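You operate a simulated robot arm through the tools that you are given. There is no shell and no other tool. Be economical: measure what you need, move in short steps, check, and stop when the job is done.

The job below is to be done with a simulated robot arm. You get a single attempt, and the scene is never put back.

JOB
Put the flange pattern from the near end of the wooden bench on the shelf under the wooden bench. Then put the scrub pad on the top of the wash bench. Then put the orange cloth from the bench front between the troughs on the yellow outline on the wooden bench. Keep to this order.

Only the result counts: the job must be done as asked and must still hold three seconds after the hand-in. Knocking over, shifting, dropping, spilling or breaking anything else fails it. Flat cloth is picked up by pressing the open fingertips on it (5 to 10 N) and closing them slowly along it; thin cloth reads only 2 to 8 mm in the jaws.

ROBOT AND FRAMES
A 7-joint arm with a two-finger parallel gripper on a trunk, on a base that drives. Base frame: it is fixed to the floor where the robot stands at the start and does not move with it; the origin is under the middle of the robot, x ahead of it, y to its left, z up. Readings come in mm, degrees, newtons and seconds.
With the tool pointing down near the work surface it reaches from about 480 to 920 mm from the robot's upright axis, wherever it stands. Its first joint turns from -115.0 to 115.0 degrees. Places, roughly: cloth [-2750, -1750, 750]; scrub pad [-3000, -1500, 750]; shelf under the wooden bench [800, -700, 200]; top of the wash bench [300, 1800, 800]; yellow outline on the wooden bench [500, -300, 800]. Payload 3.91 kg.
Tool frame: the origin (TCP) lies between the finger pads and is the grasp point; the fingertips stand 30 mm ahead of it; z points along the fingers, y is the line along which they close. Largest opening 110 mm; finger width 20, thickness 10; the body of the gripper, 48 by 112 mm, starts 55 mm behind the TCP.
Orientation is that of the tool frame in the base frame, as [roll, pitch, yaw] about the fixed x, y, z axes, in that order (R = Rz(yaw) Ry(pitch) Rx(roll)). With the fingers straight down and closing along the base's y, the tool's x points along the base's -x, its y along +y and its z along -z.

CONTROLS
- The arm moves only by the tool servo_tool. Its argument "series" is a list that holds one entry, the list of rows, each a list of 7 numbers: the shift along the base's x, y, z in mm, then the turn, a rotation vector about the base's x, y, z in degrees, then the opening, from 0 (shut) to 1 (fully open). In form: [[[x, y, z, ax, ay, az, hand], ...]]. A call has 1 to 8 rows; each row shifts and turns the commanded pose from where the row before left it. A row lasts 0.2 s, in which the tool goes at most 50 mm and 8.6 degrees; a call with a longer step from one row to the next is refused whole, and so is a gripper value outside its range. Where a pose cannot be reached the arm comes as near as it can. A force on the tool above 40 N (or 10 N above the force at the start of the call, whichever is more), or a blocked arm, ends the call early, and 0.2 s more pass. The fingers move at their own pace (about 153 mm/s each) and stop on an object; they squeeze with about 22 N. The grip force told is the motor's: it shows also when the fingers shut on nothing. Time passes only in rows, and 0.2 s behind the last, so rows that do not move let the fingers close. The reply holds the time, the measured pose of the TCP, the force on the tool along the base axes, the opening and the grip force, in the units named above and with some noise, with the torque about the TCP (base axes, N m) and any sound that the robot's microphone picked up.
- Cameras (640 x 400 px; columns grow to the right, rows downward): "scene" is now at [204.4, 141.7, 1402.9]; the picture's right is [-0.74, -0.67, 0.00], its down [-0.39, 0.43, -0.81] and it looks along [0.55, -0.60, -0.58] (base axes); focal length 261 px, centre (320, 200). "wrist" rides on the gripper at [72, 17, -103] in the tool frame; the picture's right is [-0.23, 0.97, 0.00], its down [-0.76, -0.18, -0.62] and it looks along [-0.61, -0.14, 0.78] (tool axes); focal length 222 px, centre (320, 200). There is no depth. A picture from a camera that has moved, and an enlarged one, comes with that camera's place and axes in the base frame and with its lens. The place of the scene camera against the robot may be out by one fixed shift of up to 25 mm in any direction.
- grab_frame(camera): a new picture of that camera. It takes no simulated time.
- move_column(by): slides the trunk up (or, below 0, down) by that many mm; the arm and the scene camera ride with it, the base frame stays. It gives what a move gives, with no picture.
- roll_base(legs): drives the robot by 1 to 6 legs, each [ahead, left, turn to the left] in mm, mm and degrees, along the robot's own axes; the way and the turn of a leg run together, so that a leg with both is an arc; at most 1500 mm and 180 degrees a leg. The arm and the cameras ride along, it lands a little off, and it stops where it bumps. It gives what a move gives.
- turn_head(pan, tilt): turns the head with the scene camera to pan (to the left, within 80 degrees either way) and tilt (down, from -29 to 69), counted from straight ahead of the robot. It gives what a move gives.
- inspect(camera, box): a new picture of the part [left, top, right, bottom] of that camera's present view, enlarged. It takes no simulated time.
- sign_off(): hands the job in; it is judged then, once.

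Work in short steps. Places have to be worked out from the pictures, the camera data and where the tool is seen: move nearer, look again, correct. Check each grasp and each placing, and mend what went wrong. You have 165 turns and 112 pictures in all, those below and enlarged ones among them. Open the gripper and draw the arm clear of the work before you hand the job in, unless the task says otherwise; then end with one line.

The tools are called after "Request:" as name(argument=value, ...) on one line, values as JSON. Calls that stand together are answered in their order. servo_tool: Moves the arm, as the interface text tells. Its arguments: {"type":"object","properties":{"series":{"type":"array","items":{"type":"array","items":{"type":"array","items":{"type":"number"}}}}},"required":["series"]} The other tools are called the same way: move_column (by) slides the trunk up or down; roll_base (legs) drives the base; turn_head (pan, tilt) turns the head that bears the scene camera; grab_frame (camera) takes a picture; inspect (camera, box) takes an enlarged picture of a part of a camera's view; sign_off () hands the job in.

At the start:

```text
time_s: 0.0
ee_pos: [531.1, -401.9, 1088.2]
ee_rot: [180.0, 0.0, -180.0]
contact_force: [0.2, -0.1, -0.4]
wrist_torque: [-0.03, -0.03, 0.01]
gripper_width: 110.1
grip_force: 0.0
trunk travel left (down, up): [-725.0, 265.0]
robot x, y, heading: [-2.5, 1.7, 0.0]
head pan, tilt: [-47.8, 35.6]
```

scene: 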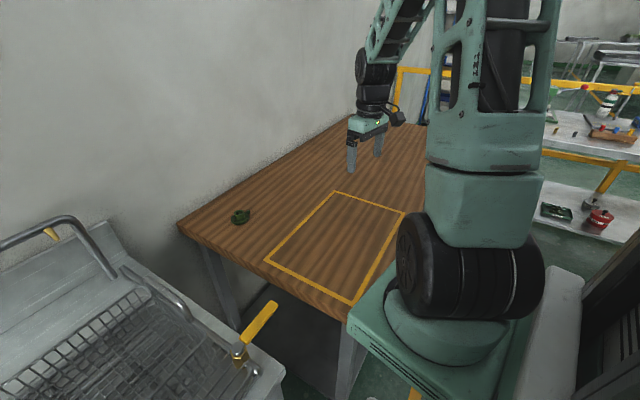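
wrist: 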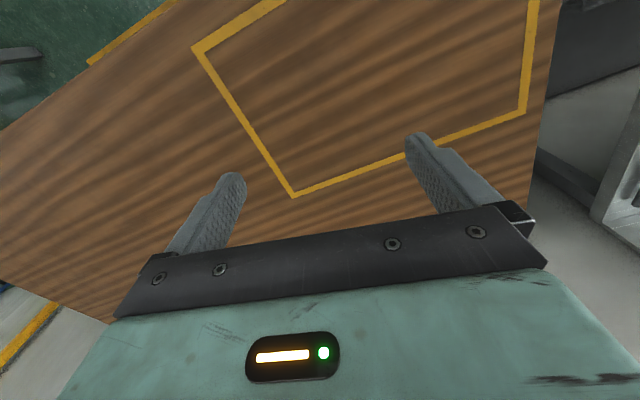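

The flange pattern is seen at about [849, -173, 860]. I look closer at it and at the bench from the wrist and scene camera.

Request:
inspect(camera="scene", box=[180, 160, 340, 260])

Request:
turn_head(pan=-40, tilt=65)

Request:
grab_frame(camera="scene")

Request:
turn_head(pan=40, tilt=35)

Request:
grab_frame(camera="scene")

```text
4.00 times, centred on (260, 210) of scene
camera zoom: at [204.4, 141.7, 1402.9], right [-0.74, -0.67, 0.0], down [-0.39, 0.43, -0.81], along [0.55, -0.6, -0.58], focal length 1043 px, centre (560, 160)
```

zoom: 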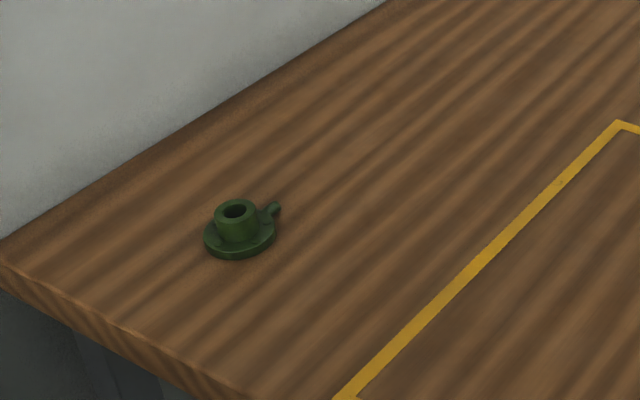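

```text
time_s: 0.9
ee_pos: [531.0, -401.7, 1089.5]
ee_rot: [180.0, 0.0, -179.9]
contact_force: [-0.5, 0.0, 0.1]
wrist_torque: [0.0, 0.02, 0.02]
gripper_width: 109.9
grip_force: 0.0
trunk travel left (down, up): [-725.0, 265.0]
robot x, y, heading: [2.2, -4.2, -0.0]
head pan, tilt: [-40.0, 65.0]
```

```text
108 pictures are left
camera scene: at [192.0, 167.7, 1364.0], right [-0.64, -0.77, 0.0], down [-0.69, 0.58, -0.42], along [0.32, -0.27, -0.91], focal length 261 px, centre (320, 200)
```

scene: 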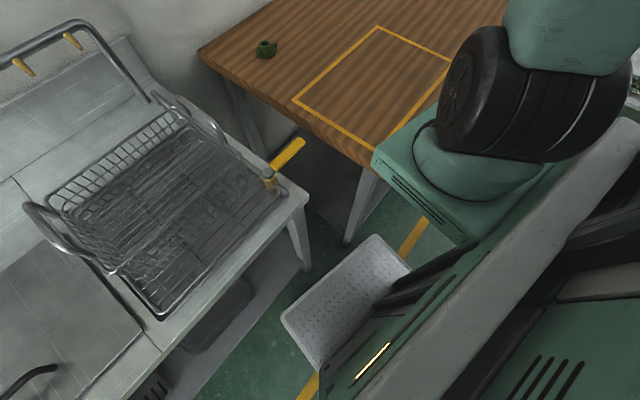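

```text
time_s: 2.5
ee_pos: [530.1, -402.6, 1089.7]
ee_rot: [-180.0, 0.0, -179.9]
contact_force: [0.0, -0.2, -0.7]
wrist_torque: [0.02, 0.02, 0.02]
gripper_width: 110.2
grip_force: 0.1
trunk travel left (down, up): [-725.0, 265.0]
robot x, y, heading: [1.3, -1.2, 0.2]
head pan, tilt: [40.0, 35.0]
```

```text
107 pictures are left
camera scene: at [213.0, 263.3, 1403.8], right [0.64, -0.77, 0.0], down [-0.44, -0.37, -0.82], along [0.63, 0.53, -0.57], focal length 261 px, centre (320, 200)
```

scene: 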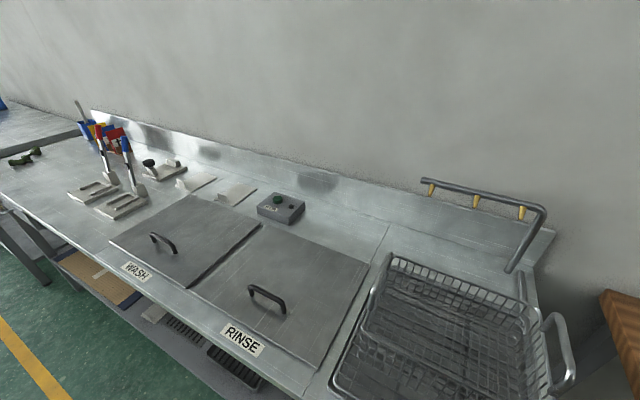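

Look to the far right and left before driving.

Request:
turn_head(pan=-80, tilt=25)

Request:
grab_frame(camera="scene")

Request:
turn_head(pan=80, tilt=25)

Request:
grab_frame(camera="scene")

```text
time_s: 4.5
ee_pos: [532.5, -402.1, 1089.5]
ee_rot: [-179.9, 0.0, 180.0]
contact_force: [0.1, -0.1, -0.1]
wrist_torque: [0.03, 0.03, 0.03]
gripper_width: 109.8
grip_force: 0.1
trunk travel left (down, up): [-725.0, 265.0]
robot x, y, heading: [2.7, 1.1, 0.1]
head pan, tilt: [-80.0, 25.0]
```

```text
106 pictures are left
camera scene: at [161.5, 116.0, 1419.6], right [-0.98, -0.17, 0.0], down [-0.07, 0.42, -0.91], along [0.16, -0.89, -0.42], focal length 261 px, centre (320, 200)
```

scene: 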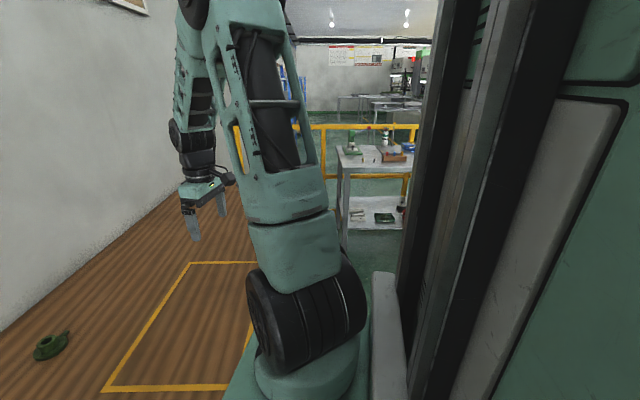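

```text
time_s: 6.9
ee_pos: [531.5, -401.4, 1090.6]
ee_rot: [180.0, 0.1, -180.0]
contact_force: [0.3, 0.4, 0.0]
wrist_torque: [0.02, 0.0, 0.0]
gripper_width: 110.1
grip_force: 0.0
trunk travel left (down, up): [-725.0, 265.0]
robot x, y, heading: [0.6, -2.3, 0.1]
head pan, tilt: [80.0, 25.0]
```

```text
105 pictures are left
camera scene: at [161.5, 297.4, 1419.6], right [0.98, -0.17, 0.0], down [-0.07, -0.42, -0.91], along [0.16, 0.89, -0.42], focal length 261 px, centre (320, 200)
```

scene: 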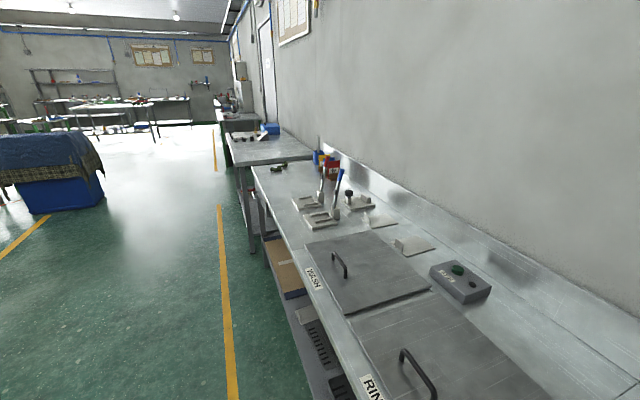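

I move the tool toward the flange (about [842, -170]) with a forward tilt, for a closer view.

Request:
servo_tool(series=[[[25, 25, 0, 0, 0, 0, 1], [25, 25, 0, 0, 0, 0, 1], [25, 25, 0, 0, -5, 0, 1], [25, 25, 0, 0, -5, 0, 1], [25, 25, 0, 0, -5, 0, 1], [25, 25, 0, 0, -5, 0, 1], [20, 25, -10, 0, 0, 0, 1], [10, 25, -10, 0, 0, 0, 1]]])

Request:
grab_frame(camera="wrist")

Request:
turn_head(pan=-35, tilt=35)

Request:
grab_frame(camera="scene")

```text
time_s: 8.7
ee_pos: [711.7, -202.8, 1069.7]
ee_rot: [180.0, 20.0, 179.9]
contact_force: [-0.4, -0.1, 0.4]
wrist_torque: [0.03, -0.04, -0.01]
gripper_width: 110.0
grip_force: 0.1
trunk travel left (down, up): [-725.0, 265.0]
robot x, y, heading: [4.3, 0.2, 0.2]
head pan, tilt: [80.0, 25.0]
```

```text
104 pictures are left
camera wrist: at [607.9, -185.9, 1142.7], right [0.21, 0.97, 0.08], down [0.5, -0.18, 0.85], along [0.84, -0.14, -0.53], focal length 222 px, centre (320, 200)
```

wrist: 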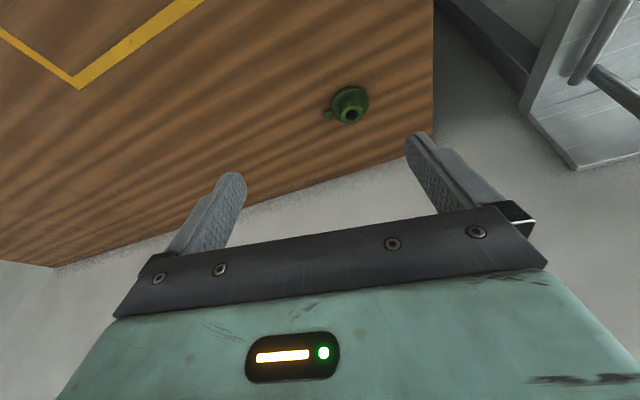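

```text
time_s: 10.7
ee_pos: [712.3, -202.3, 1069.6]
ee_rot: [179.9, 20.1, -179.9]
contact_force: [-0.1, -0.4, -0.6]
wrist_torque: [0.02, 0.01, 0.01]
gripper_width: 109.9
grip_force: 0.0
trunk travel left (down, up): [-725.0, 265.0]
robot x, y, heading: [-0.0, 2.9, -0.2]
head pan, tilt: [-35.0, 35.0]
```

```text
103 pictures are left
camera scene: at [217.7, 156.3, 1403.8], right [-0.57, -0.82, 0.0], down [-0.47, 0.33, -0.82], along [0.67, -0.47, -0.57], focal length 261 px, centre (320, 200)
```

scene: 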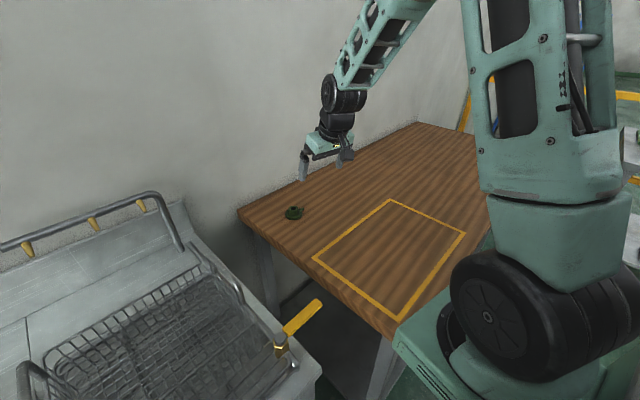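

Flange sits at about [812, -168] with its handle to -y. I yaw the tool 45° so the fingers miss the handle, tilt to 40°, and go to a pre-grasp point.

Request:
servo_tool(series=[[[0, 0, 0, 0, 0, 7.5, 1], [0, 0, 0, 0, 0, 7.5, 1], [0, 0, 0, 0, 0, 7.5, 1], [0, 0, 0, 0, 0, 7.5, 1], [0, 0, 0, 0, 0, 7.5, 1], [0, 0, 0, 0, 0, 7.5, 1], [25, -5, -30, 5, -5, 0, 1], [25, -5, -40, 5, -5, 0, 1]]])

Request:
servo_tool(series=[[[6, 0, -30, 4, -4, 0, 1], [0, 0, -19, 0, 0, 0, 1], [0, 0, 0, 0, 0, 0, 1]]])

Request:
grab_frame(camera="wrist")

Request:
inspect(camera="scene", box=[220, 130, 380, 230])

```text
time_s: 12.5
ee_pos: [761.4, -210.5, 1000.2]
ee_rot: [-179.9, 34.3, -134.9]
contact_force: [-0.1, 1.3, -0.2]
wrist_torque: [-0.07, 0.0, -0.04]
gripper_width: 110.2
grip_force: 0.0
trunk travel left (down, up): [-725.0, 265.0]
robot x, y, heading: [0.8, 1.1, 0.1]
head pan, tilt: [-35.0, 35.0]
```

```text
time_s: 13.3
ee_pos: [766.7, -212.7, 950.7]
ee_rot: [-179.9, 39.8, -135.0]
contact_force: [0.2, 0.4, 0.1]
wrist_torque: [0.01, 0.0, 0.0]
gripper_width: 109.9
grip_force: 0.0
trunk travel left (down, up): [-725.0, 265.0]
robot x, y, heading: [1.3, 1.7, -0.1]
head pan, tilt: [-35.0, 35.0]
```

```text
102 pictures are left
camera wrist: at [667.7, -287.0, 984.6], right [-0.57, 0.81, 0.14], down [0.26, 0.01, 0.97], along [0.78, 0.58, -0.21], focal length 222 px, centre (320, 200)
```

wrist: 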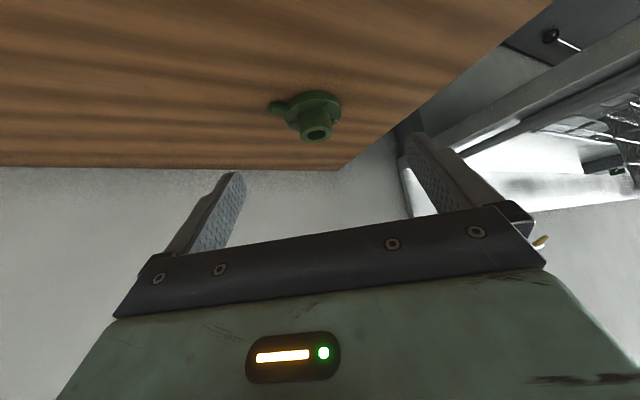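

```text
4.00 times, centred on (300, 180) of scene
camera zoom: at [217.6, 156.2, 1403.8], right [-0.57, -0.82, 0.0], down [-0.47, 0.33, -0.82], along [0.67, -0.47, -0.57], focal length 1043 px, centre (400, 280)
```

zoom: 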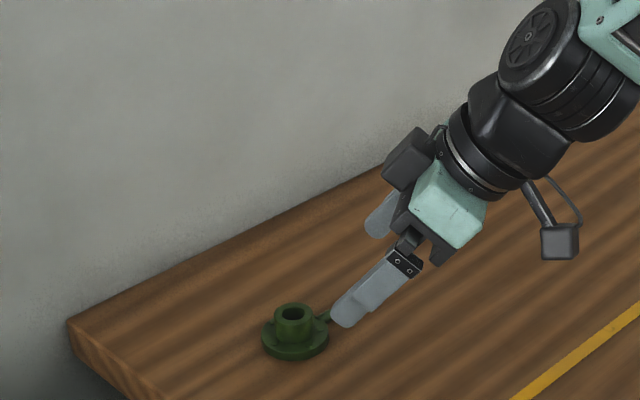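

Hub centre reads [809, -174], top about 887. I advance along the tool axis to straddle the hub, staying above the disc.

Request:
servo_tool(series=[[[11, 10, -19, 0, 0, 0, 1], [11, 10, -19, 0, 0, 0, 1], [11, 10, -18, 0, 0, 0, 1], [0, 0, 0, 0, 0, 0, 1]]])

Request:
grab_frame(camera="wrist")

Request:
inspect(camera="scene", box=[240, 150, 368, 230])

```text
time_s: 14.3
ee_pos: [801.5, -181.5, 894.8]
ee_rot: [179.9, 39.9, -134.9]
contact_force: [0.7, 0.3, -0.2]
wrist_torque: [0.0, 0.0, -0.02]
gripper_width: 110.0
grip_force: 0.1
trunk travel left (down, up): [-725.0, 265.0]
robot x, y, heading: [0.4, -0.9, -0.0]
head pan, tilt: [-35.0, 35.0]
```

```text
100 pictures are left
camera wrist: at [702.6, -255.6, 929.0], right [-0.56, 0.81, 0.14], down [0.26, 0.01, 0.97], along [0.78, 0.58, -0.21], focal length 222 px, centre (320, 200)
```

wrist: 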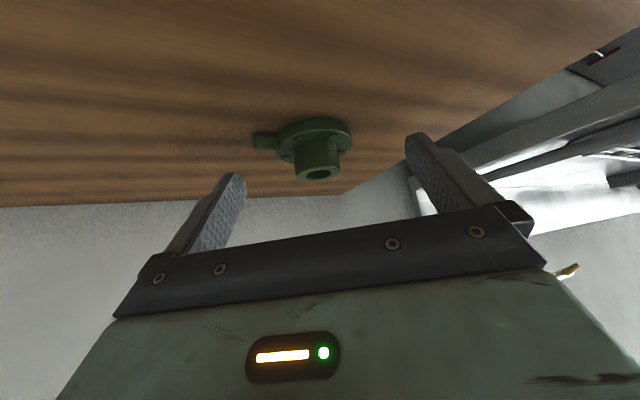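

```text
5.00 times, centred on (304, 190) of scene
camera zoom: at [217.5, 156.2, 1403.8], right [-0.57, -0.82, 0.0], down [-0.47, 0.33, -0.82], along [0.67, -0.47, -0.57], focal length 1304 px, centre (400, 250)
```

zoom: 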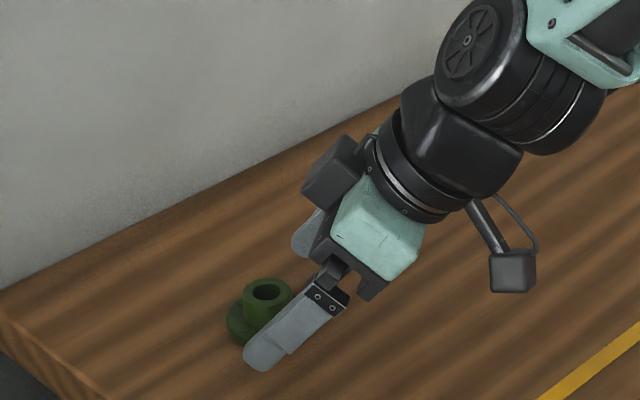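

Cross-checking both cameras puts the hub at about [819, -167], top ~878, so I advance about 13 mm further along the tool and watch the force.

Request:
servo_tool(series=[[[3, 3, -5, 0, 0, 0, 1], [3, 3, -5, 0, 0, 0, 1], [0, 0, 0, 0, 0, 0, 1]]])

Request:
inspect(camera="wrist", box=[200, 80, 456, 240])

Request:
inspect(camera="scene", box=[264, 180, 328, 220])

```text
time_s: 15.1
ee_pos: [807.1, -176.1, 885.6]
ee_rot: [-179.9, 39.8, -135.0]
contact_force: [-0.1, 0.5, 0.6]
wrist_torque: [0.0, -0.01, 0.0]
gripper_width: 110.1
grip_force: 0.1
trunk travel left (down, up): [-725.0, 265.0]
robot x, y, heading: [-3.6, 3.9, -0.1]
head pan, tilt: [-35.0, 35.0]
```

```text
2.50 times, centred on (328, 160) of wrist
camera zoom: at [708.1, -250.0, 918.6], right [-0.57, 0.81, 0.15], down [0.26, 0.01, 0.97], along [0.78, 0.58, -0.21], focal length 555 px, centre (300, 300)
```

zoom: 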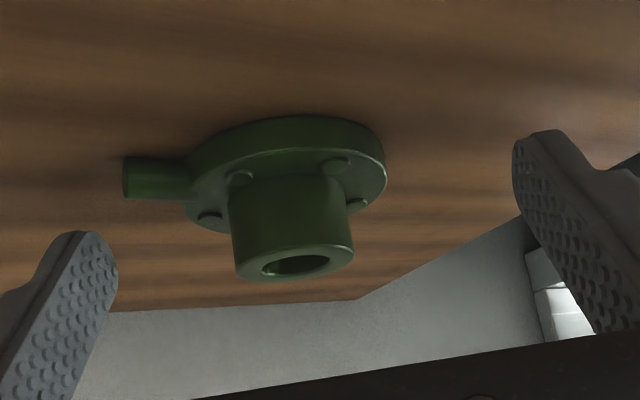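

```text
10.00 times, centred on (296, 200) of scene
camera zoom: at [217.6, 156.2, 1403.8], right [-0.57, -0.82, 0.0], down [-0.47, 0.33, -0.82], along [0.67, -0.47, -0.57], focal length 2608 px, centre (560, 200)
```

zoom: 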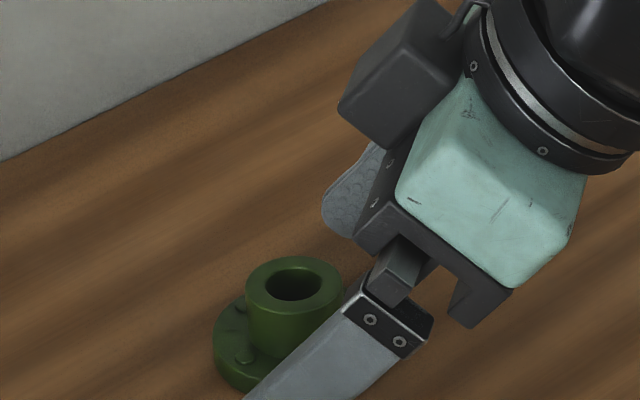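

The fingertips appear level with the hub root, so I raise 5 mm and close gently.

Request:
servo_tool(series=[[[0, 0, 5, 0, 0, 0, 1], [0, 0, 0, 0, 0, 0, 0.7], [0, 0, 0, 0, 0, 0, 0.5], [0, 0, 0, 0, 0, 0, 0.4]]])

Request:
inspect(camera="wrist", box=[200, 80, 456, 240])

```text
time_s: 16.1
ee_pos: [807.5, -175.7, 890.1]
ee_rot: [180.0, 39.8, -134.8]
contact_force: [0.3, -0.2, 0.2]
wrist_torque: [0.0, 0.0, 0.01]
gripper_width: 44.1
grip_force: 0.0
trunk travel left (down, up): [-725.0, 265.0]
robot x, y, heading: [1.6, 0.4, 0.2]
head pan, tilt: [-35.0, 35.0]
```

```text
2.50 times, centred on (328, 160) of wrist
camera zoom: at [708.1, -249.9, 923.7], right [-0.57, 0.81, 0.15], down [0.26, 0.01, 0.97], along [0.78, 0.58, -0.21], focal length 555 px, centre (300, 300)
```

zoom: 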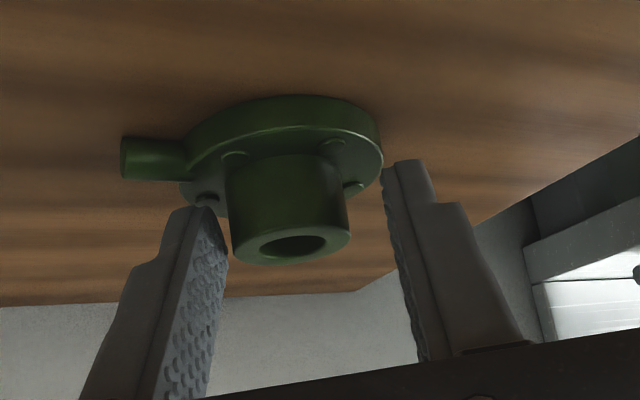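

Hub is 5 mm off the jaw centre; I shift and close.

Request:
servo_tool(series=[[[3, -4, 0, 0, 0, 0, 0.4], [0, 0, 0, 0, 0, 0, 0.3], [0, 0, 0, 0, 0, 0, 0.1], [0, 0, 0, 0, 0, 0, 0.0], [0, 0, 0, 0, 0, 0, 0.0]]])

Request:
inspect(camera="wrist", box=[200, 80, 456, 240])

Request:
inspect(camera="scene", box=[264, 180, 328, 220])

```text
time_s: 17.3
ee_pos: [810.6, -179.7, 889.0]
ee_rot: [-180.0, 39.9, -135.0]
contact_force: [-1.2, 0.7, 0.8]
wrist_torque: [-0.01, -0.01, 0.04]
gripper_width: 30.2
grip_force: 21.9
trunk travel left (down, up): [-725.0, 265.0]
robot x, y, heading: [-2.4, 0.1, 0.3]
head pan, tilt: [-35.0, 35.0]
```

```text
2.50 times, centred on (328, 160) of wrist
camera zoom: at [711.0, -253.7, 923.9], right [-0.57, 0.81, 0.15], down [0.26, 0.01, 0.97], along [0.78, 0.58, -0.21], focal length 555 px, centre (300, 300)
```

zoom: 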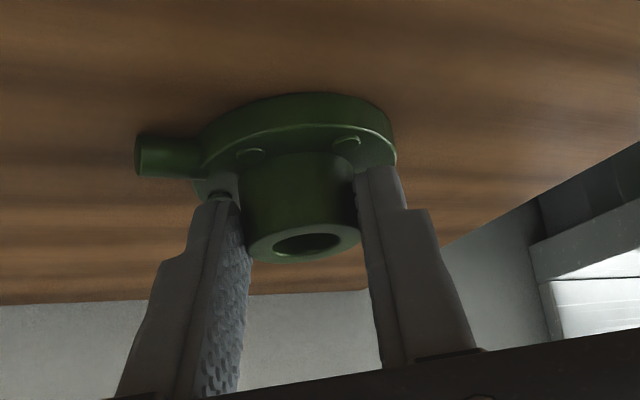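

```text
10.00 times, centred on (296, 200) of scene
camera zoom: at [217.6, 156.2, 1403.8], right [-0.57, -0.82, 0.0], down [-0.47, 0.33, -0.82], along [0.67, -0.47, -0.57], focal length 2608 px, centre (560, 200)
```

zoom: 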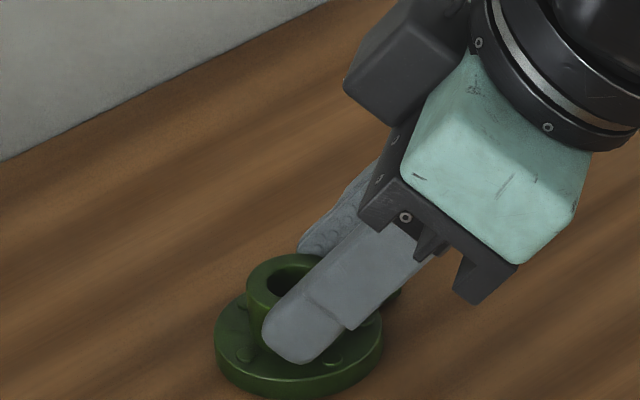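

Grip holds at 30 mm, 22 N. Lift and verify.

Request:
servo_tool(series=[[[0, 0, 15, 0, 0, 0, 0], [0, 0, 25, 0, 0, 0, 0], [0, 0, 40, 0, 0, 0, 0], [-30, 0, 40, 0, 0, 0, 0], [-40, 0, 20, 0, 0, 0, 0], [0, 0, 0, 0, 0, 0, 0]]])

Request:
grab_frame(camera="wrist")

Request:
grab_frame(camera="scene")

```text
time_s: 18.7
ee_pos: [740.2, -181.1, 1029.7]
ee_rot: [-180.0, 39.9, -135.0]
contact_force: [0.0, 0.6, -0.5]
wrist_torque: [-0.01, 0.0, 0.03]
gripper_width: 30.2
grip_force: 22.1
trunk travel left (down, up): [-725.0, 265.0]
robot x, y, heading: [-2.3, 0.3, 0.1]
head pan, tilt: [-35.0, 35.0]
```

```text
93 pictures are left
camera wrist: at [641.7, -254.5, 1064.0], right [-0.57, 0.81, 0.15], down [0.26, 0.01, 0.97], along [0.78, 0.58, -0.21], focal length 222 px, centre (320, 200)
```

wrist: 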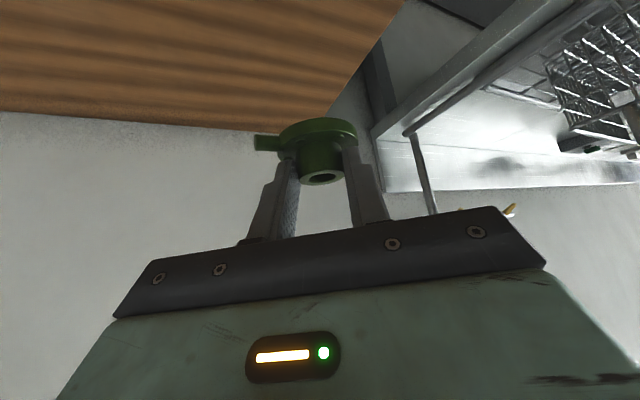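

```text
92 pictures are left
camera scene: at [217.8, 156.2, 1403.8], right [-0.57, -0.82, 0.0], down [-0.47, 0.33, -0.82], along [0.67, -0.47, -0.57], focal length 261 px, centre (320, 200)
```

scene: 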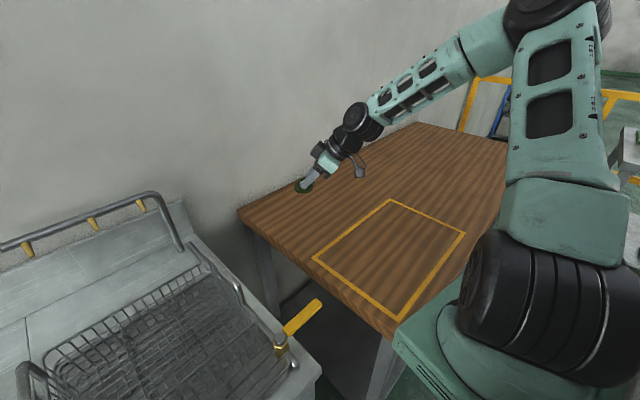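

Flange is held. Back the robot away from the bench 750 mm, then lower the trunk to see the shelf.

Request:
roll_base(legs=[[-750, 0, 0]])

Request:
move_column(by=-400)

Request:
turn_head(pan=-25, tilt=30)

Request:
grab_frame(camera="scene")

```text
time_s: 22.8
ee_pos: [-13.1, -175.7, 1030.2]
ee_rot: [-180.0, 39.8, -134.4]
contact_force: [-0.5, 0.7, -0.2]
wrist_torque: [-0.01, -0.03, 0.0]
gripper_width: 29.9
grip_force: 21.6
trunk travel left (down, up): [-725.0, 265.0]
robot x, y, heading: [-757.5, -3.2, 0.5]
head pan, tilt: [-35.0, 35.0]
```

```text
time_s: 26.6
ee_pos: [-11.7, -176.5, 630.4]
ee_rot: [-180.0, 39.8, -134.4]
contact_force: [-0.6, -0.1, -0.5]
wrist_torque: [-0.01, 0.0, -0.02]
gripper_width: 30.1
grip_force: 21.8
trunk travel left (down, up): [-325.0, 665.0]
robot x, y, heading: [-757.2, -0.5, 0.5]
head pan, tilt: [-35.0, 35.0]
```

```text
time_s: 27.3
ee_pos: [-13.3, -175.9, 630.7]
ee_rot: [-180.0, 39.8, -134.2]
contact_force: [-0.3, 0.1, 0.0]
wrist_torque: [0.02, 0.02, -0.02]
gripper_width: 29.8
grip_force: 21.8
trunk travel left (down, up): [-325.0, 665.0]
robot x, y, heading: [-761.0, -5.1, 0.8]
head pan, tilt: [-25.0, 30.0]
```

```text
91 pictures are left
camera scene: at [-531.1, 166.5, 1011.6], right [-0.41, -0.91, 0.0], down [-0.46, 0.21, -0.87], along [0.79, -0.36, -0.5], focal length 261 px, centre (320, 200)
```

scene: 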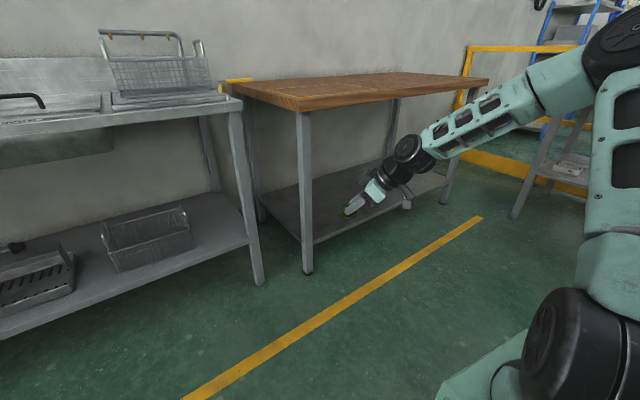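

The shelf (z≈200) front runs from about [403,-184] to [651,-1374], so it is square-on at heading ≈11.8°. I drive to a staging pose in front of it.

Request:
roll_base(legs=[[0, -664, 0], [310, 0, 0], [0, 0, 11]])

Request:
move_column(by=-280)

Request:
turn_head(pan=-30, tilt=25)

Request:
grab_frame(camera="scene")

```text
time_s: 29.9
ee_pos: [4.7, -607.0, 630.1]
ee_rot: [180.0, 39.9, -135.2]
contact_force: [0.1, -0.4, -0.6]
wrist_torque: [-0.01, -0.02, 0.01]
gripper_width: 30.0
grip_force: 21.7
trunk travel left (down, up): [-325.0, 665.0]
robot x, y, heading: [-735.2, -424.6, -0.3]
head pan, tilt: [-25.0, 30.0]
stopped in leg 1: the robot was blocked; the commanded pose is now the measured one
```

```text
time_s: 32.7
ee_pos: [2.3, -606.5, 350.4]
ee_rot: [180.0, 39.8, -135.2]
contact_force: [-1.1, -0.1, -1.0]
wrist_torque: [0.02, 0.03, 0.03]
gripper_width: 30.2
grip_force: 22.1
trunk travel left (down, up): [-45.0, 945.0]
robot x, y, heading: [-732.5, -420.5, -0.6]
head pan, tilt: [-25.0, 30.0]
```

```text
time_s: 33.4
ee_pos: [3.5, -607.4, 350.6]
ee_rot: [180.0, 39.8, -135.3]
contact_force: [0.6, 1.2, 0.4]
wrist_torque: [0.01, 0.02, -0.01]
gripper_width: 30.2
grip_force: 21.5
trunk travel left (down, up): [-45.0, 945.0]
robot x, y, heading: [-737.7, -423.8, -0.1]
head pan, tilt: [-30.0, 25.0]
```

```text
90 pictures are left
camera scene: at [-511.1, -263.8, 739.5], right [-0.5, -0.86, 0.0], down [-0.37, 0.21, -0.91], along [0.78, -0.46, -0.42], focal length 261 px, centre (320, 200)
```

scene: 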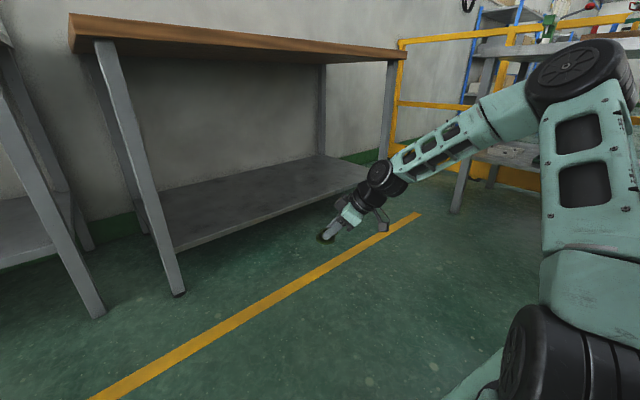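

The base was blocked on the right; I look to see what is there.

Request:
turn_head(pan=-80, tilt=35)

Request:
grab_frame(camera="scene")

```text
time_s: 34.5
ee_pos: [2.2, -608.0, 350.4]
ee_rot: [-180.0, 39.9, -135.3]
contact_force: [-0.2, -0.3, -0.1]
wrist_torque: [-0.02, 0.0, -0.04]
gripper_width: 30.0
grip_force: 21.6
trunk travel left (down, up): [-45.0, 945.0]
robot x, y, heading: [-736.2, -424.4, -0.3]
head pan, tilt: [-80.0, 35.0]
```

```text
89 pictures are left
camera scene: at [-575.7, -304.1, 723.8], right [-0.99, -0.17, 0.0], down [-0.1, 0.57, -0.82], along [0.14, -0.81, -0.57], focal length 261 px, centre (320, 200)
```

scene: 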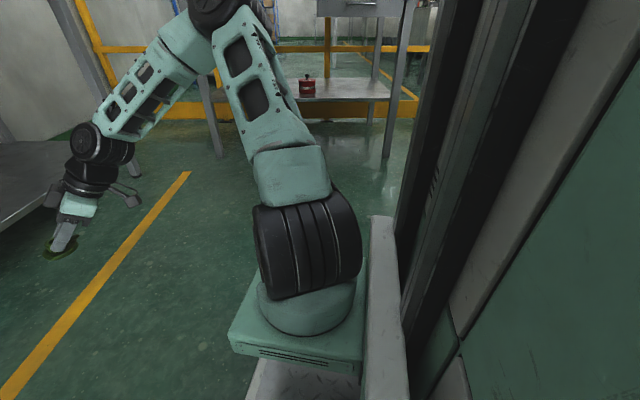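

Probably something behind-right. I go forward first, then turn, then sidestep.

Request:
roll_base(legs=[[250, 0, 0], [0, 0, 12]])

Request:
roll_base(legs=[[0, -150, 0]])

Request:
turn_head(pan=-30, tilt=25)

Request:
grab_frame(camera="scene")

```text
time_s: 37.1
ee_pos: [278.1, -446.4, 349.9]
ee_rot: [179.9, 39.8, -122.8]
contact_force: [-0.5, -0.1, -0.8]
wrist_torque: [0.0, 0.01, 0.01]
gripper_width: 30.0
grip_force: 22.1
trunk travel left (down, up): [-45.0, 945.0]
robot x, y, heading: [-489.0, -425.9, 12.0]
head pan, tilt: [-80.0, 35.0]
```

```text
time_s: 38.5
ee_pos: [309.8, -591.2, 351.4]
ee_rot: [179.9, 39.8, -122.7]
contact_force: [-0.4, 0.3, -0.1]
wrist_torque: [0.02, 0.0, -0.02]
gripper_width: 30.3
grip_force: 21.9
trunk travel left (down, up): [-45.0, 945.0]
robot x, y, heading: [-450.7, -568.5, 12.3]
head pan, tilt: [-80.0, 35.0]
```

```text
time_s: 39.7
ee_pos: [309.7, -592.0, 350.0]
ee_rot: [-179.9, 39.8, -122.7]
contact_force: [-0.1, 0.8, -0.6]
wrist_torque: [0.0, -0.03, 0.03]
gripper_width: 30.2
grip_force: 21.9
trunk travel left (down, up): [-45.0, 945.0]
robot x, y, heading: [-454.0, -572.4, 12.1]
head pan, tilt: [-30.0, 25.0]
```

```text
88 pictures are left
camera scene: at [-266.5, -368.1, 739.5], right [-0.31, -0.95, 0.0], down [-0.4, 0.13, -0.91], along [0.86, -0.28, -0.42], focal length 261 px, centre (320, 200)
```

scene: 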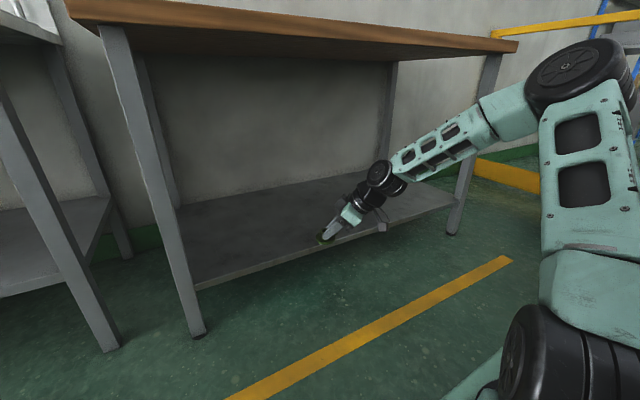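

Shelf is empty; its top is near z≈210 and its front at x≈475 here. I drive straight in 310 mm with the flange about 90 mm over the shelf.

Request:
roll_base(legs=[[310, 0, 0]])

Request:
grab_frame(camera="scene")

Request:
grab_frame(camera="wrist")

```text
time_s: 41.8
ee_pos: [610.9, -522.5, 350.0]
ee_rot: [-180.0, 39.9, -122.5]
contact_force: [-0.2, 0.3, 0.2]
wrist_torque: [-0.01, -0.06, 0.02]
gripper_width: 29.9
grip_force: 22.2
trunk travel left (down, up): [-45.0, 945.0]
robot x, y, heading: [-150.9, -509.1, 12.3]
head pan, tilt: [-30.0, 25.0]
```

```text
87 pictures are left
camera scene: at [34.1, -301.5, 739.6], right [-0.3, -0.95, 0.0], down [-0.4, 0.13, -0.91], along [0.86, -0.27, -0.42], focal length 261 px, centre (320, 200)
```

scene: 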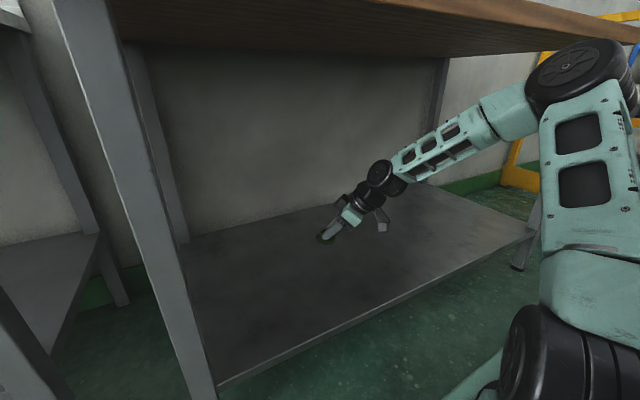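

```text
86 pictures are left
camera wrist: at [530.0, -616.4, 383.8], right [-0.73, 0.67, 0.15], down [0.25, 0.06, 0.97], along [0.64, 0.74, -0.21], focal length 222 px, centre (320, 200)
```

wrist: 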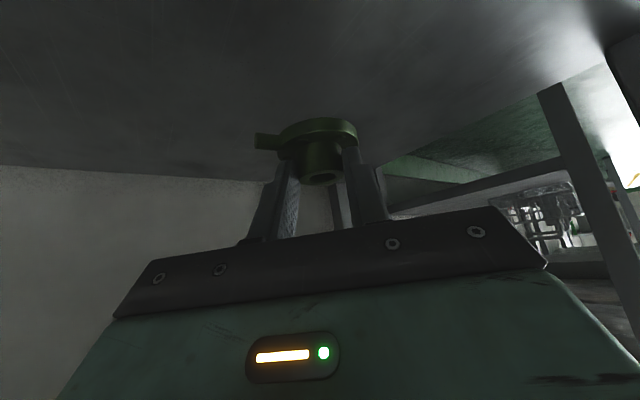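

Flange is well inside over the shelf. Lower with the trunk 40 mm, then by arm in small steps.

Request:
move_column(by=-40)

Request:
servo_tool(series=[[[0, 0, -10, 0, 0, 0, 0], [0, 0, -8, 0, 0, 0, 0], [0, 0, -4, 0, 0, 0, 0], [0, 0, -3, 0, 0, 0, 0], [0, 0, -3, 0, 0, 0, 0], [0, 0, -3, 0, 0, 0, 0]]])

Request:
grab_frame(camera="wrist")

Request:
inspect(camera="scene", box=[270, 170, 398, 250])

```text
time_s: 42.6
ee_pos: [611.6, -522.8, 310.2]
ee_rot: [-179.9, 39.8, -122.5]
contact_force: [-0.2, 0.7, -0.3]
wrist_torque: [-0.02, 0.03, 0.0]
gripper_width: 30.2
grip_force: 21.9
trunk travel left (down, up): [-5.0, 985.0]
robot x, y, heading: [-152.5, -505.6, 12.5]
head pan, tilt: [-30.0, 25.0]
```

```text
time_s: 44.0
ee_pos: [610.3, -522.9, 279.2]
ee_rot: [-180.0, 39.8, -122.5]
contact_force: [-0.1, 0.2, -1.1]
wrist_torque: [-0.01, 0.0, 0.03]
gripper_width: 30.1
grip_force: 22.1
trunk travel left (down, up): [-5.0, 985.0]
robot x, y, heading: [-150.6, -504.6, 12.5]
head pan, tilt: [-30.0, 25.0]
```

```text
85 pictures are left
camera wrist: at [529.2, -615.6, 312.9], right [-0.73, 0.67, 0.15], down [0.25, 0.06, 0.97], along [0.64, 0.74, -0.21], focal length 222 px, centre (320, 200)
```

wrist: 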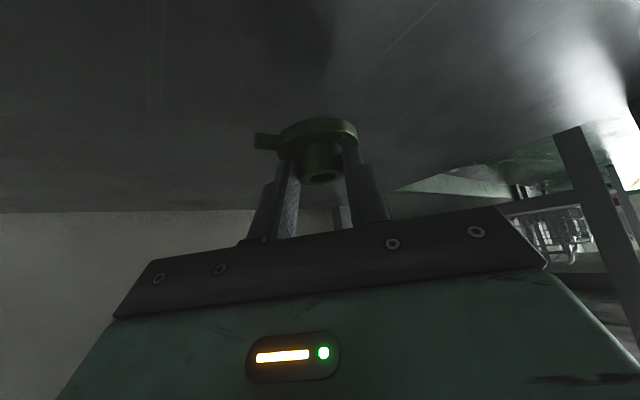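

```text
5.00 times, centred on (334, 210) of scene
camera zoom: at [34.1, -301.5, 699.6], right [-0.3, -0.95, 0.0], down [-0.4, 0.13, -0.91], along [0.86, -0.27, -0.42], focal length 1304 px, centre (250, 150)
```

zoom: 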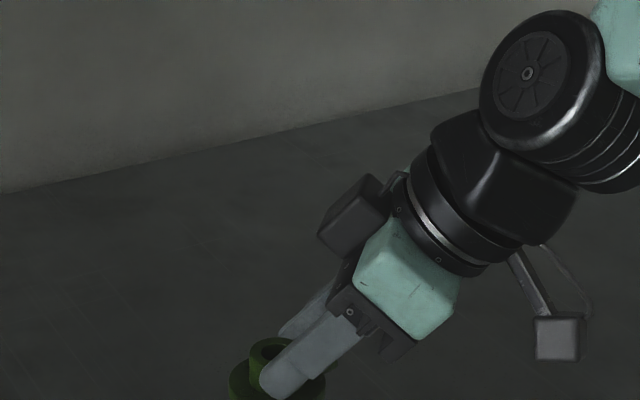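

Not in contact yet; continue down in small steps.

Request:
servo_tool(series=[[[0, 0, -3, 0, 0, 0, 0], [0, 0, -3, 0, 0, 0, 0], [0, 0, -3, 0, 0, 0, 0], [0, 0, -3, 0, 0, 0, 0], [0, 0, -2, 0, 0, 0, 0], [0, 0, 0, 0, 0, 0, 0]]])

Request:
servo_tool(series=[[[0, 0, -2, 0, 0, 0, 0], [0, 0, -2, 0, 0, 0, 0], [0, 0, -2, 0, 0, 0, 0], [0, 0, -2, 0, 0, 0, 0], [0, 0, 0, 0, 0, 0, 0]]])

```text
time_s: 45.4
ee_pos: [611.1, -523.6, 263.8]
ee_rot: [-179.9, 39.8, -122.5]
contact_force: [-0.3, 1.3, -1.0]
wrist_torque: [-0.04, -0.01, 0.02]
gripper_width: 30.1
grip_force: 22.2
trunk travel left (down, up): [-5.0, 985.0]
robot x, y, heading: [-152.6, -507.2, 12.1]
head pan, tilt: [-30.0, 25.0]
```

```text
time_s: 46.6
ee_pos: [610.6, -522.2, 256.0]
ee_rot: [-180.0, 39.8, -122.6]
contact_force: [-0.4, 0.1, -0.4]
wrist_torque: [0.0, 0.0, 0.0]
gripper_width: 29.9
grip_force: 22.5
trunk travel left (down, up): [-5.0, 985.0]
robot x, y, heading: [-154.5, -502.9, 12.4]
head pan, tilt: [-30.0, 25.0]
```

Request:
servo_tool(series=[[[0, 0, -2, 0, 0, 0, 0], [0, 0, -2, 0, 0, 0, 0], [0, 0, -2, 0, 0, 0, 0], [0, 0, -2, 0, 0, 0, 0], [0, 0, 0, 0, 0, 0, 0]]])

Request:
grab_frame(camera="wrist")

```text
time_s: 47.8
ee_pos: [610.3, -522.7, 247.9]
ee_rot: [-180.0, 39.8, -122.4]
contact_force: [-0.2, 0.5, 0.4]
wrist_torque: [-0.04, 0.02, 0.03]
gripper_width: 29.8
grip_force: 22.1
trunk travel left (down, up): [-5.0, 985.0]
robot x, y, heading: [-149.8, -508.0, 12.5]
head pan, tilt: [-30.0, 25.0]
```

```text
83 pictures are left
camera wrist: at [530.2, -616.8, 282.4], right [-0.73, 0.67, 0.15], down [0.25, 0.06, 0.97], along [0.64, 0.74, -0.21], focal length 222 px, centre (320, 200)
```

wrist: 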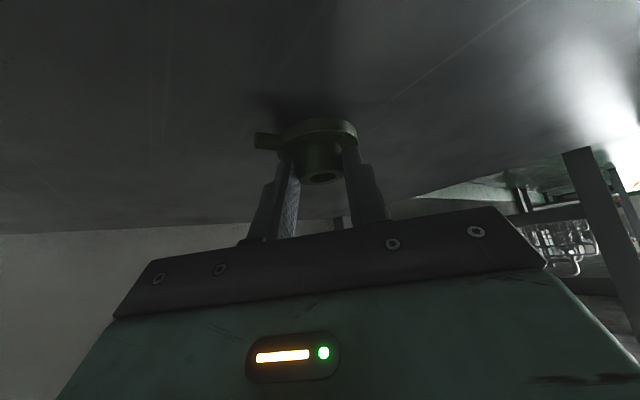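

Shadow shows near contact; keep lowering by 2 mm steps.

Request:
servo_tool(series=[[[0, 0, -2, 0, 0, 0, 0], [0, 0, -2, 0, 0, 0, 0], [0, 0, -2, 0, 0, 0, 0], [0, 0, 0, 0, 0, 0, 0]]])

Request:
servo_tool(series=[[[0, 0, -1.5, 0, 0, 0, 0], [0, 0, -1.5, 0, 0, 0, 0], [0, 0, -1.5, 0, 0, 0, 0], [0, 0, 0, 0, 0, 0, 0]]])

```text
time_s: 48.8
ee_pos: [610.4, -522.2, 241.2]
ee_rot: [180.0, 39.8, -122.6]
contact_force: [-0.7, 0.4, -0.6]
wrist_torque: [-0.01, -0.03, 0.0]
gripper_width: 29.9
grip_force: 22.4
trunk travel left (down, up): [-5.0, 985.0]
robot x, y, heading: [-153.6, -500.1, 12.3]
head pan, tilt: [-30.0, 25.0]
```

```text
time_s: 49.8
ee_pos: [611.4, -523.8, 239.9]
ee_rot: [-179.9, 39.7, -122.4]
contact_force: [-2.7, -1.2, 10.3]
wrist_torque: [0.05, -0.02, 0.04]
gripper_width: 30.1
grip_force: 22.6
trunk travel left (down, up): [-5.0, 985.0]
robot x, y, heading: [-150.7, -509.0, 12.5]
head pan, tilt: [-30.0, 25.0]
```

Contact at z≈240. Release gently and withdraw along the tool axis.

Request:
servo_tool(series=[[[0, 0, 1, 0, 0, 0, 0.2], [0, 0, 0, 0, 0, 0, 0.35], [0, 0, 0, 0, 0, 0, 0.5], [-3, -5, 8, 0, 0, 0, 0.6], [-7, -11, 16, 0, 0, 0, 0.7], [-10, -16, 22, 0, 0, 0, 0.7], [-14, -20, 20, 0, 0, 0, 0.7], [-14, -20, 10, 0, 0, 0, 0.7]]])

Request:
grab_frame(camera="scene")

Request:
grab_frame(camera="wrist")

```text
time_s: 51.6
ee_pos: [563.2, -595.5, 316.5]
ee_rot: [-180.0, 39.8, -122.5]
contact_force: [0.5, 0.5, 0.7]
wrist_torque: [0.05, 0.01, 0.01]
gripper_width: 76.9
grip_force: 0.1
trunk travel left (down, up): [-5.0, 985.0]
robot x, y, heading: [-153.3, -504.5, 12.5]
head pan, tilt: [-30.0, 25.0]
```

```text
82 pictures are left
camera scene: at [34.0, -301.4, 699.5], right [-0.3, -0.95, 0.0], down [-0.4, 0.13, -0.91], along [0.86, -0.27, -0.42], focal length 261 px, centre (320, 200)
```

scene: 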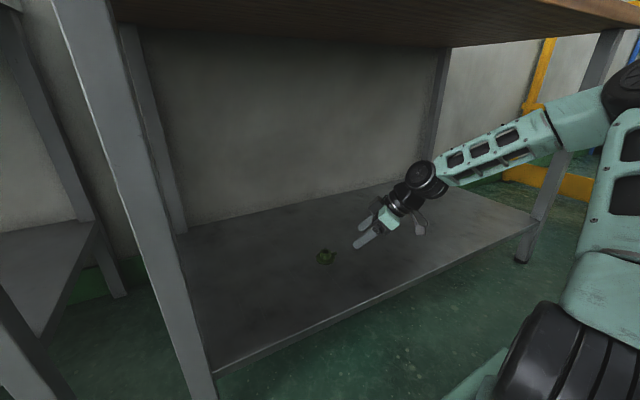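

```text
81 pictures are left
camera wrist: at [481.4, -689.3, 349.3], right [-0.73, 0.67, 0.15], down [0.25, 0.06, 0.97], along [0.64, 0.74, -0.21], focal length 222 px, centre (320, 200)
```

wrist: 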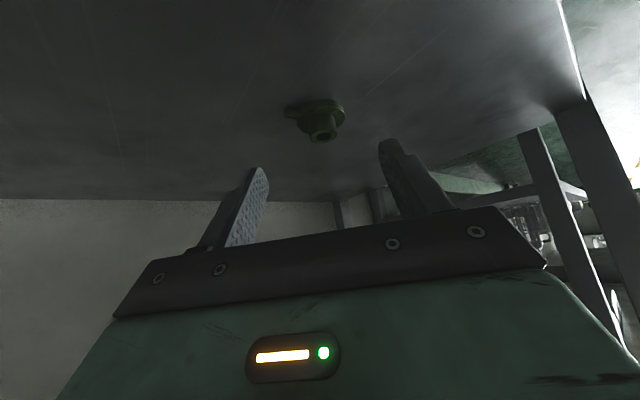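

Flange stands on the shelf. Back out, then raise the trunk and look around.

Request:
roll_base(legs=[[-330, 0, 0]])

Request:
move_column(by=700)

Request:
roll_base(legs=[[0, 150, 0], [0, 0, 78]])

Request:
turn_head(pan=70, tilt=25)

Request:
grab_frame(camera="scene")

```text
time_s: 53.8
ee_pos: [239.4, -668.6, 314.8]
ee_rot: [180.0, 39.8, -122.6]
contact_force: [0.3, -0.6, -0.2]
wrist_torque: [0.0, 0.02, 0.0]
gripper_width: 77.0
grip_force: 0.0
trunk travel left (down, up): [-5.0, 985.0]
robot x, y, heading: [-471.5, -580.7, 12.5]
head pan, tilt: [-30.0, 25.0]
```

```text
refused: 700 is not a number from -400 to 400
```

```text
time_s: 58.5
ee_pos: [-256.4, 245.9, 315.9]
ee_rot: [180.0, 39.8, -45.6]
contact_force: [0.2, 0.3, 0.3]
wrist_torque: [0.05, 0.01, 0.03]
gripper_width: 76.9
grip_force: 0.0
trunk travel left (down, up): [-5.0, 985.0]
robot x, y, heading: [-504.9, -429.4, 89.5]
head pan, tilt: [-30.0, 25.0]
```

```text
time_s: 60.2
ee_pos: [-257.3, 246.0, 314.6]
ee_rot: [180.0, 39.8, -45.6]
contact_force: [1.2, 0.7, -0.5]
wrist_torque: [-0.01, -0.01, -0.03]
gripper_width: 76.9
grip_force: 0.1
trunk travel left (down, up): [-5.0, 985.0]
robot x, y, heading: [-506.7, -430.9, 89.5]
head pan, tilt: [70.0, 25.0]
```

```text
80 pictures are left
camera scene: at [-791.2, -251.3, 699.6], right [0.35, 0.94, 0.0], down [0.4, -0.15, -0.91], along [-0.85, 0.32, -0.42], focal length 261 px, centre (320, 200)
```

scene: 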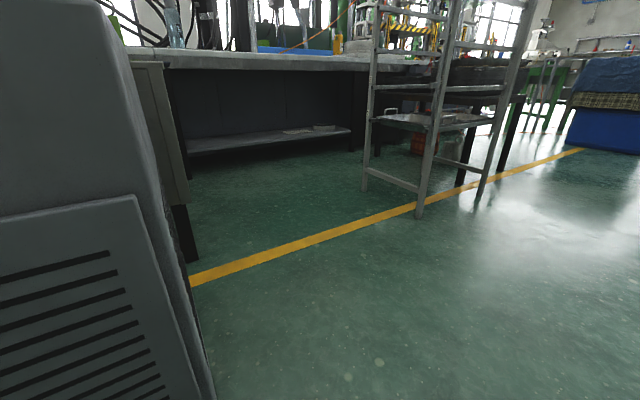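

A bench row stands opposite across the aisle. Raise the trunk for an overview.

Request:
move_column(by=400)

Request:
move_column(by=400)

Request:
grab_frame(camera="scene")

Request:
turn_head(pan=20, tilt=30)

Request:
grab_frame(camera="scene")

```text
time_s: 64.1
ee_pos: [-256.0, 245.6, 716.0]
ee_rot: [180.0, 39.8, -45.7]
contact_force: [0.1, 0.0, 0.3]
wrist_torque: [0.05, 0.02, -0.02]
gripper_width: 77.1
grip_force: 0.1
trunk travel left (down, up): [-405.0, 585.0]
robot x, y, heading: [-503.5, -432.3, 89.4]
head pan, tilt: [70.0, 25.0]
```

```text
time_s: 67.9
ee_pos: [-256.3, 245.3, 1115.1]
ee_rot: [179.9, 39.8, -45.5]
contact_force: [0.2, -0.2, 0.1]
wrist_torque: [0.02, -0.01, 0.0]
gripper_width: 77.2
grip_force: 0.0
trunk travel left (down, up): [-805.0, 185.0]
robot x, y, heading: [-506.1, -429.7, 89.4]
head pan, tilt: [70.0, 25.0]
```

```text
79 pictures are left
camera scene: at [-791.2, -251.3, 1499.5], right [0.35, 0.94, 0.0], down [0.4, -0.15, -0.91], along [-0.85, 0.32, -0.42], focal length 261 px, centre (320, 200)
```

scene: 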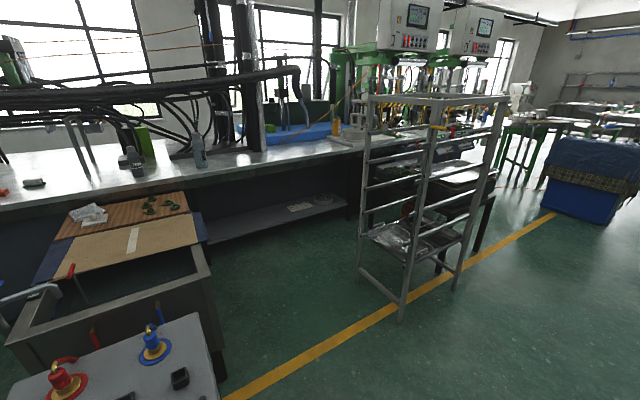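

```text
time_s: 69.1
ee_pos: [-256.9, 245.6, 1114.8]
ee_rot: [-179.9, 39.7, -45.5]
contact_force: [0.4, -0.3, -0.6]
wrist_torque: [0.0, -0.02, 0.01]
gripper_width: 77.3
grip_force: 0.0
trunk travel left (down, up): [-805.0, 185.0]
robot x, y, heading: [-504.2, -433.4, 89.3]
head pan, tilt: [20.0, 30.0]
```

```text
78 pictures are left
camera scene: at [-735.1, -198.4, 1491.6], right [0.94, 0.33, 0.0], down [0.17, -0.47, -0.87], along [-0.29, 0.82, -0.5], focal length 261 px, centre (320, 200)
```

scene: 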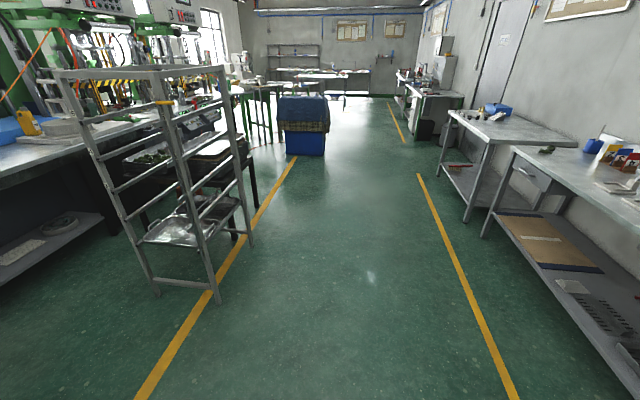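

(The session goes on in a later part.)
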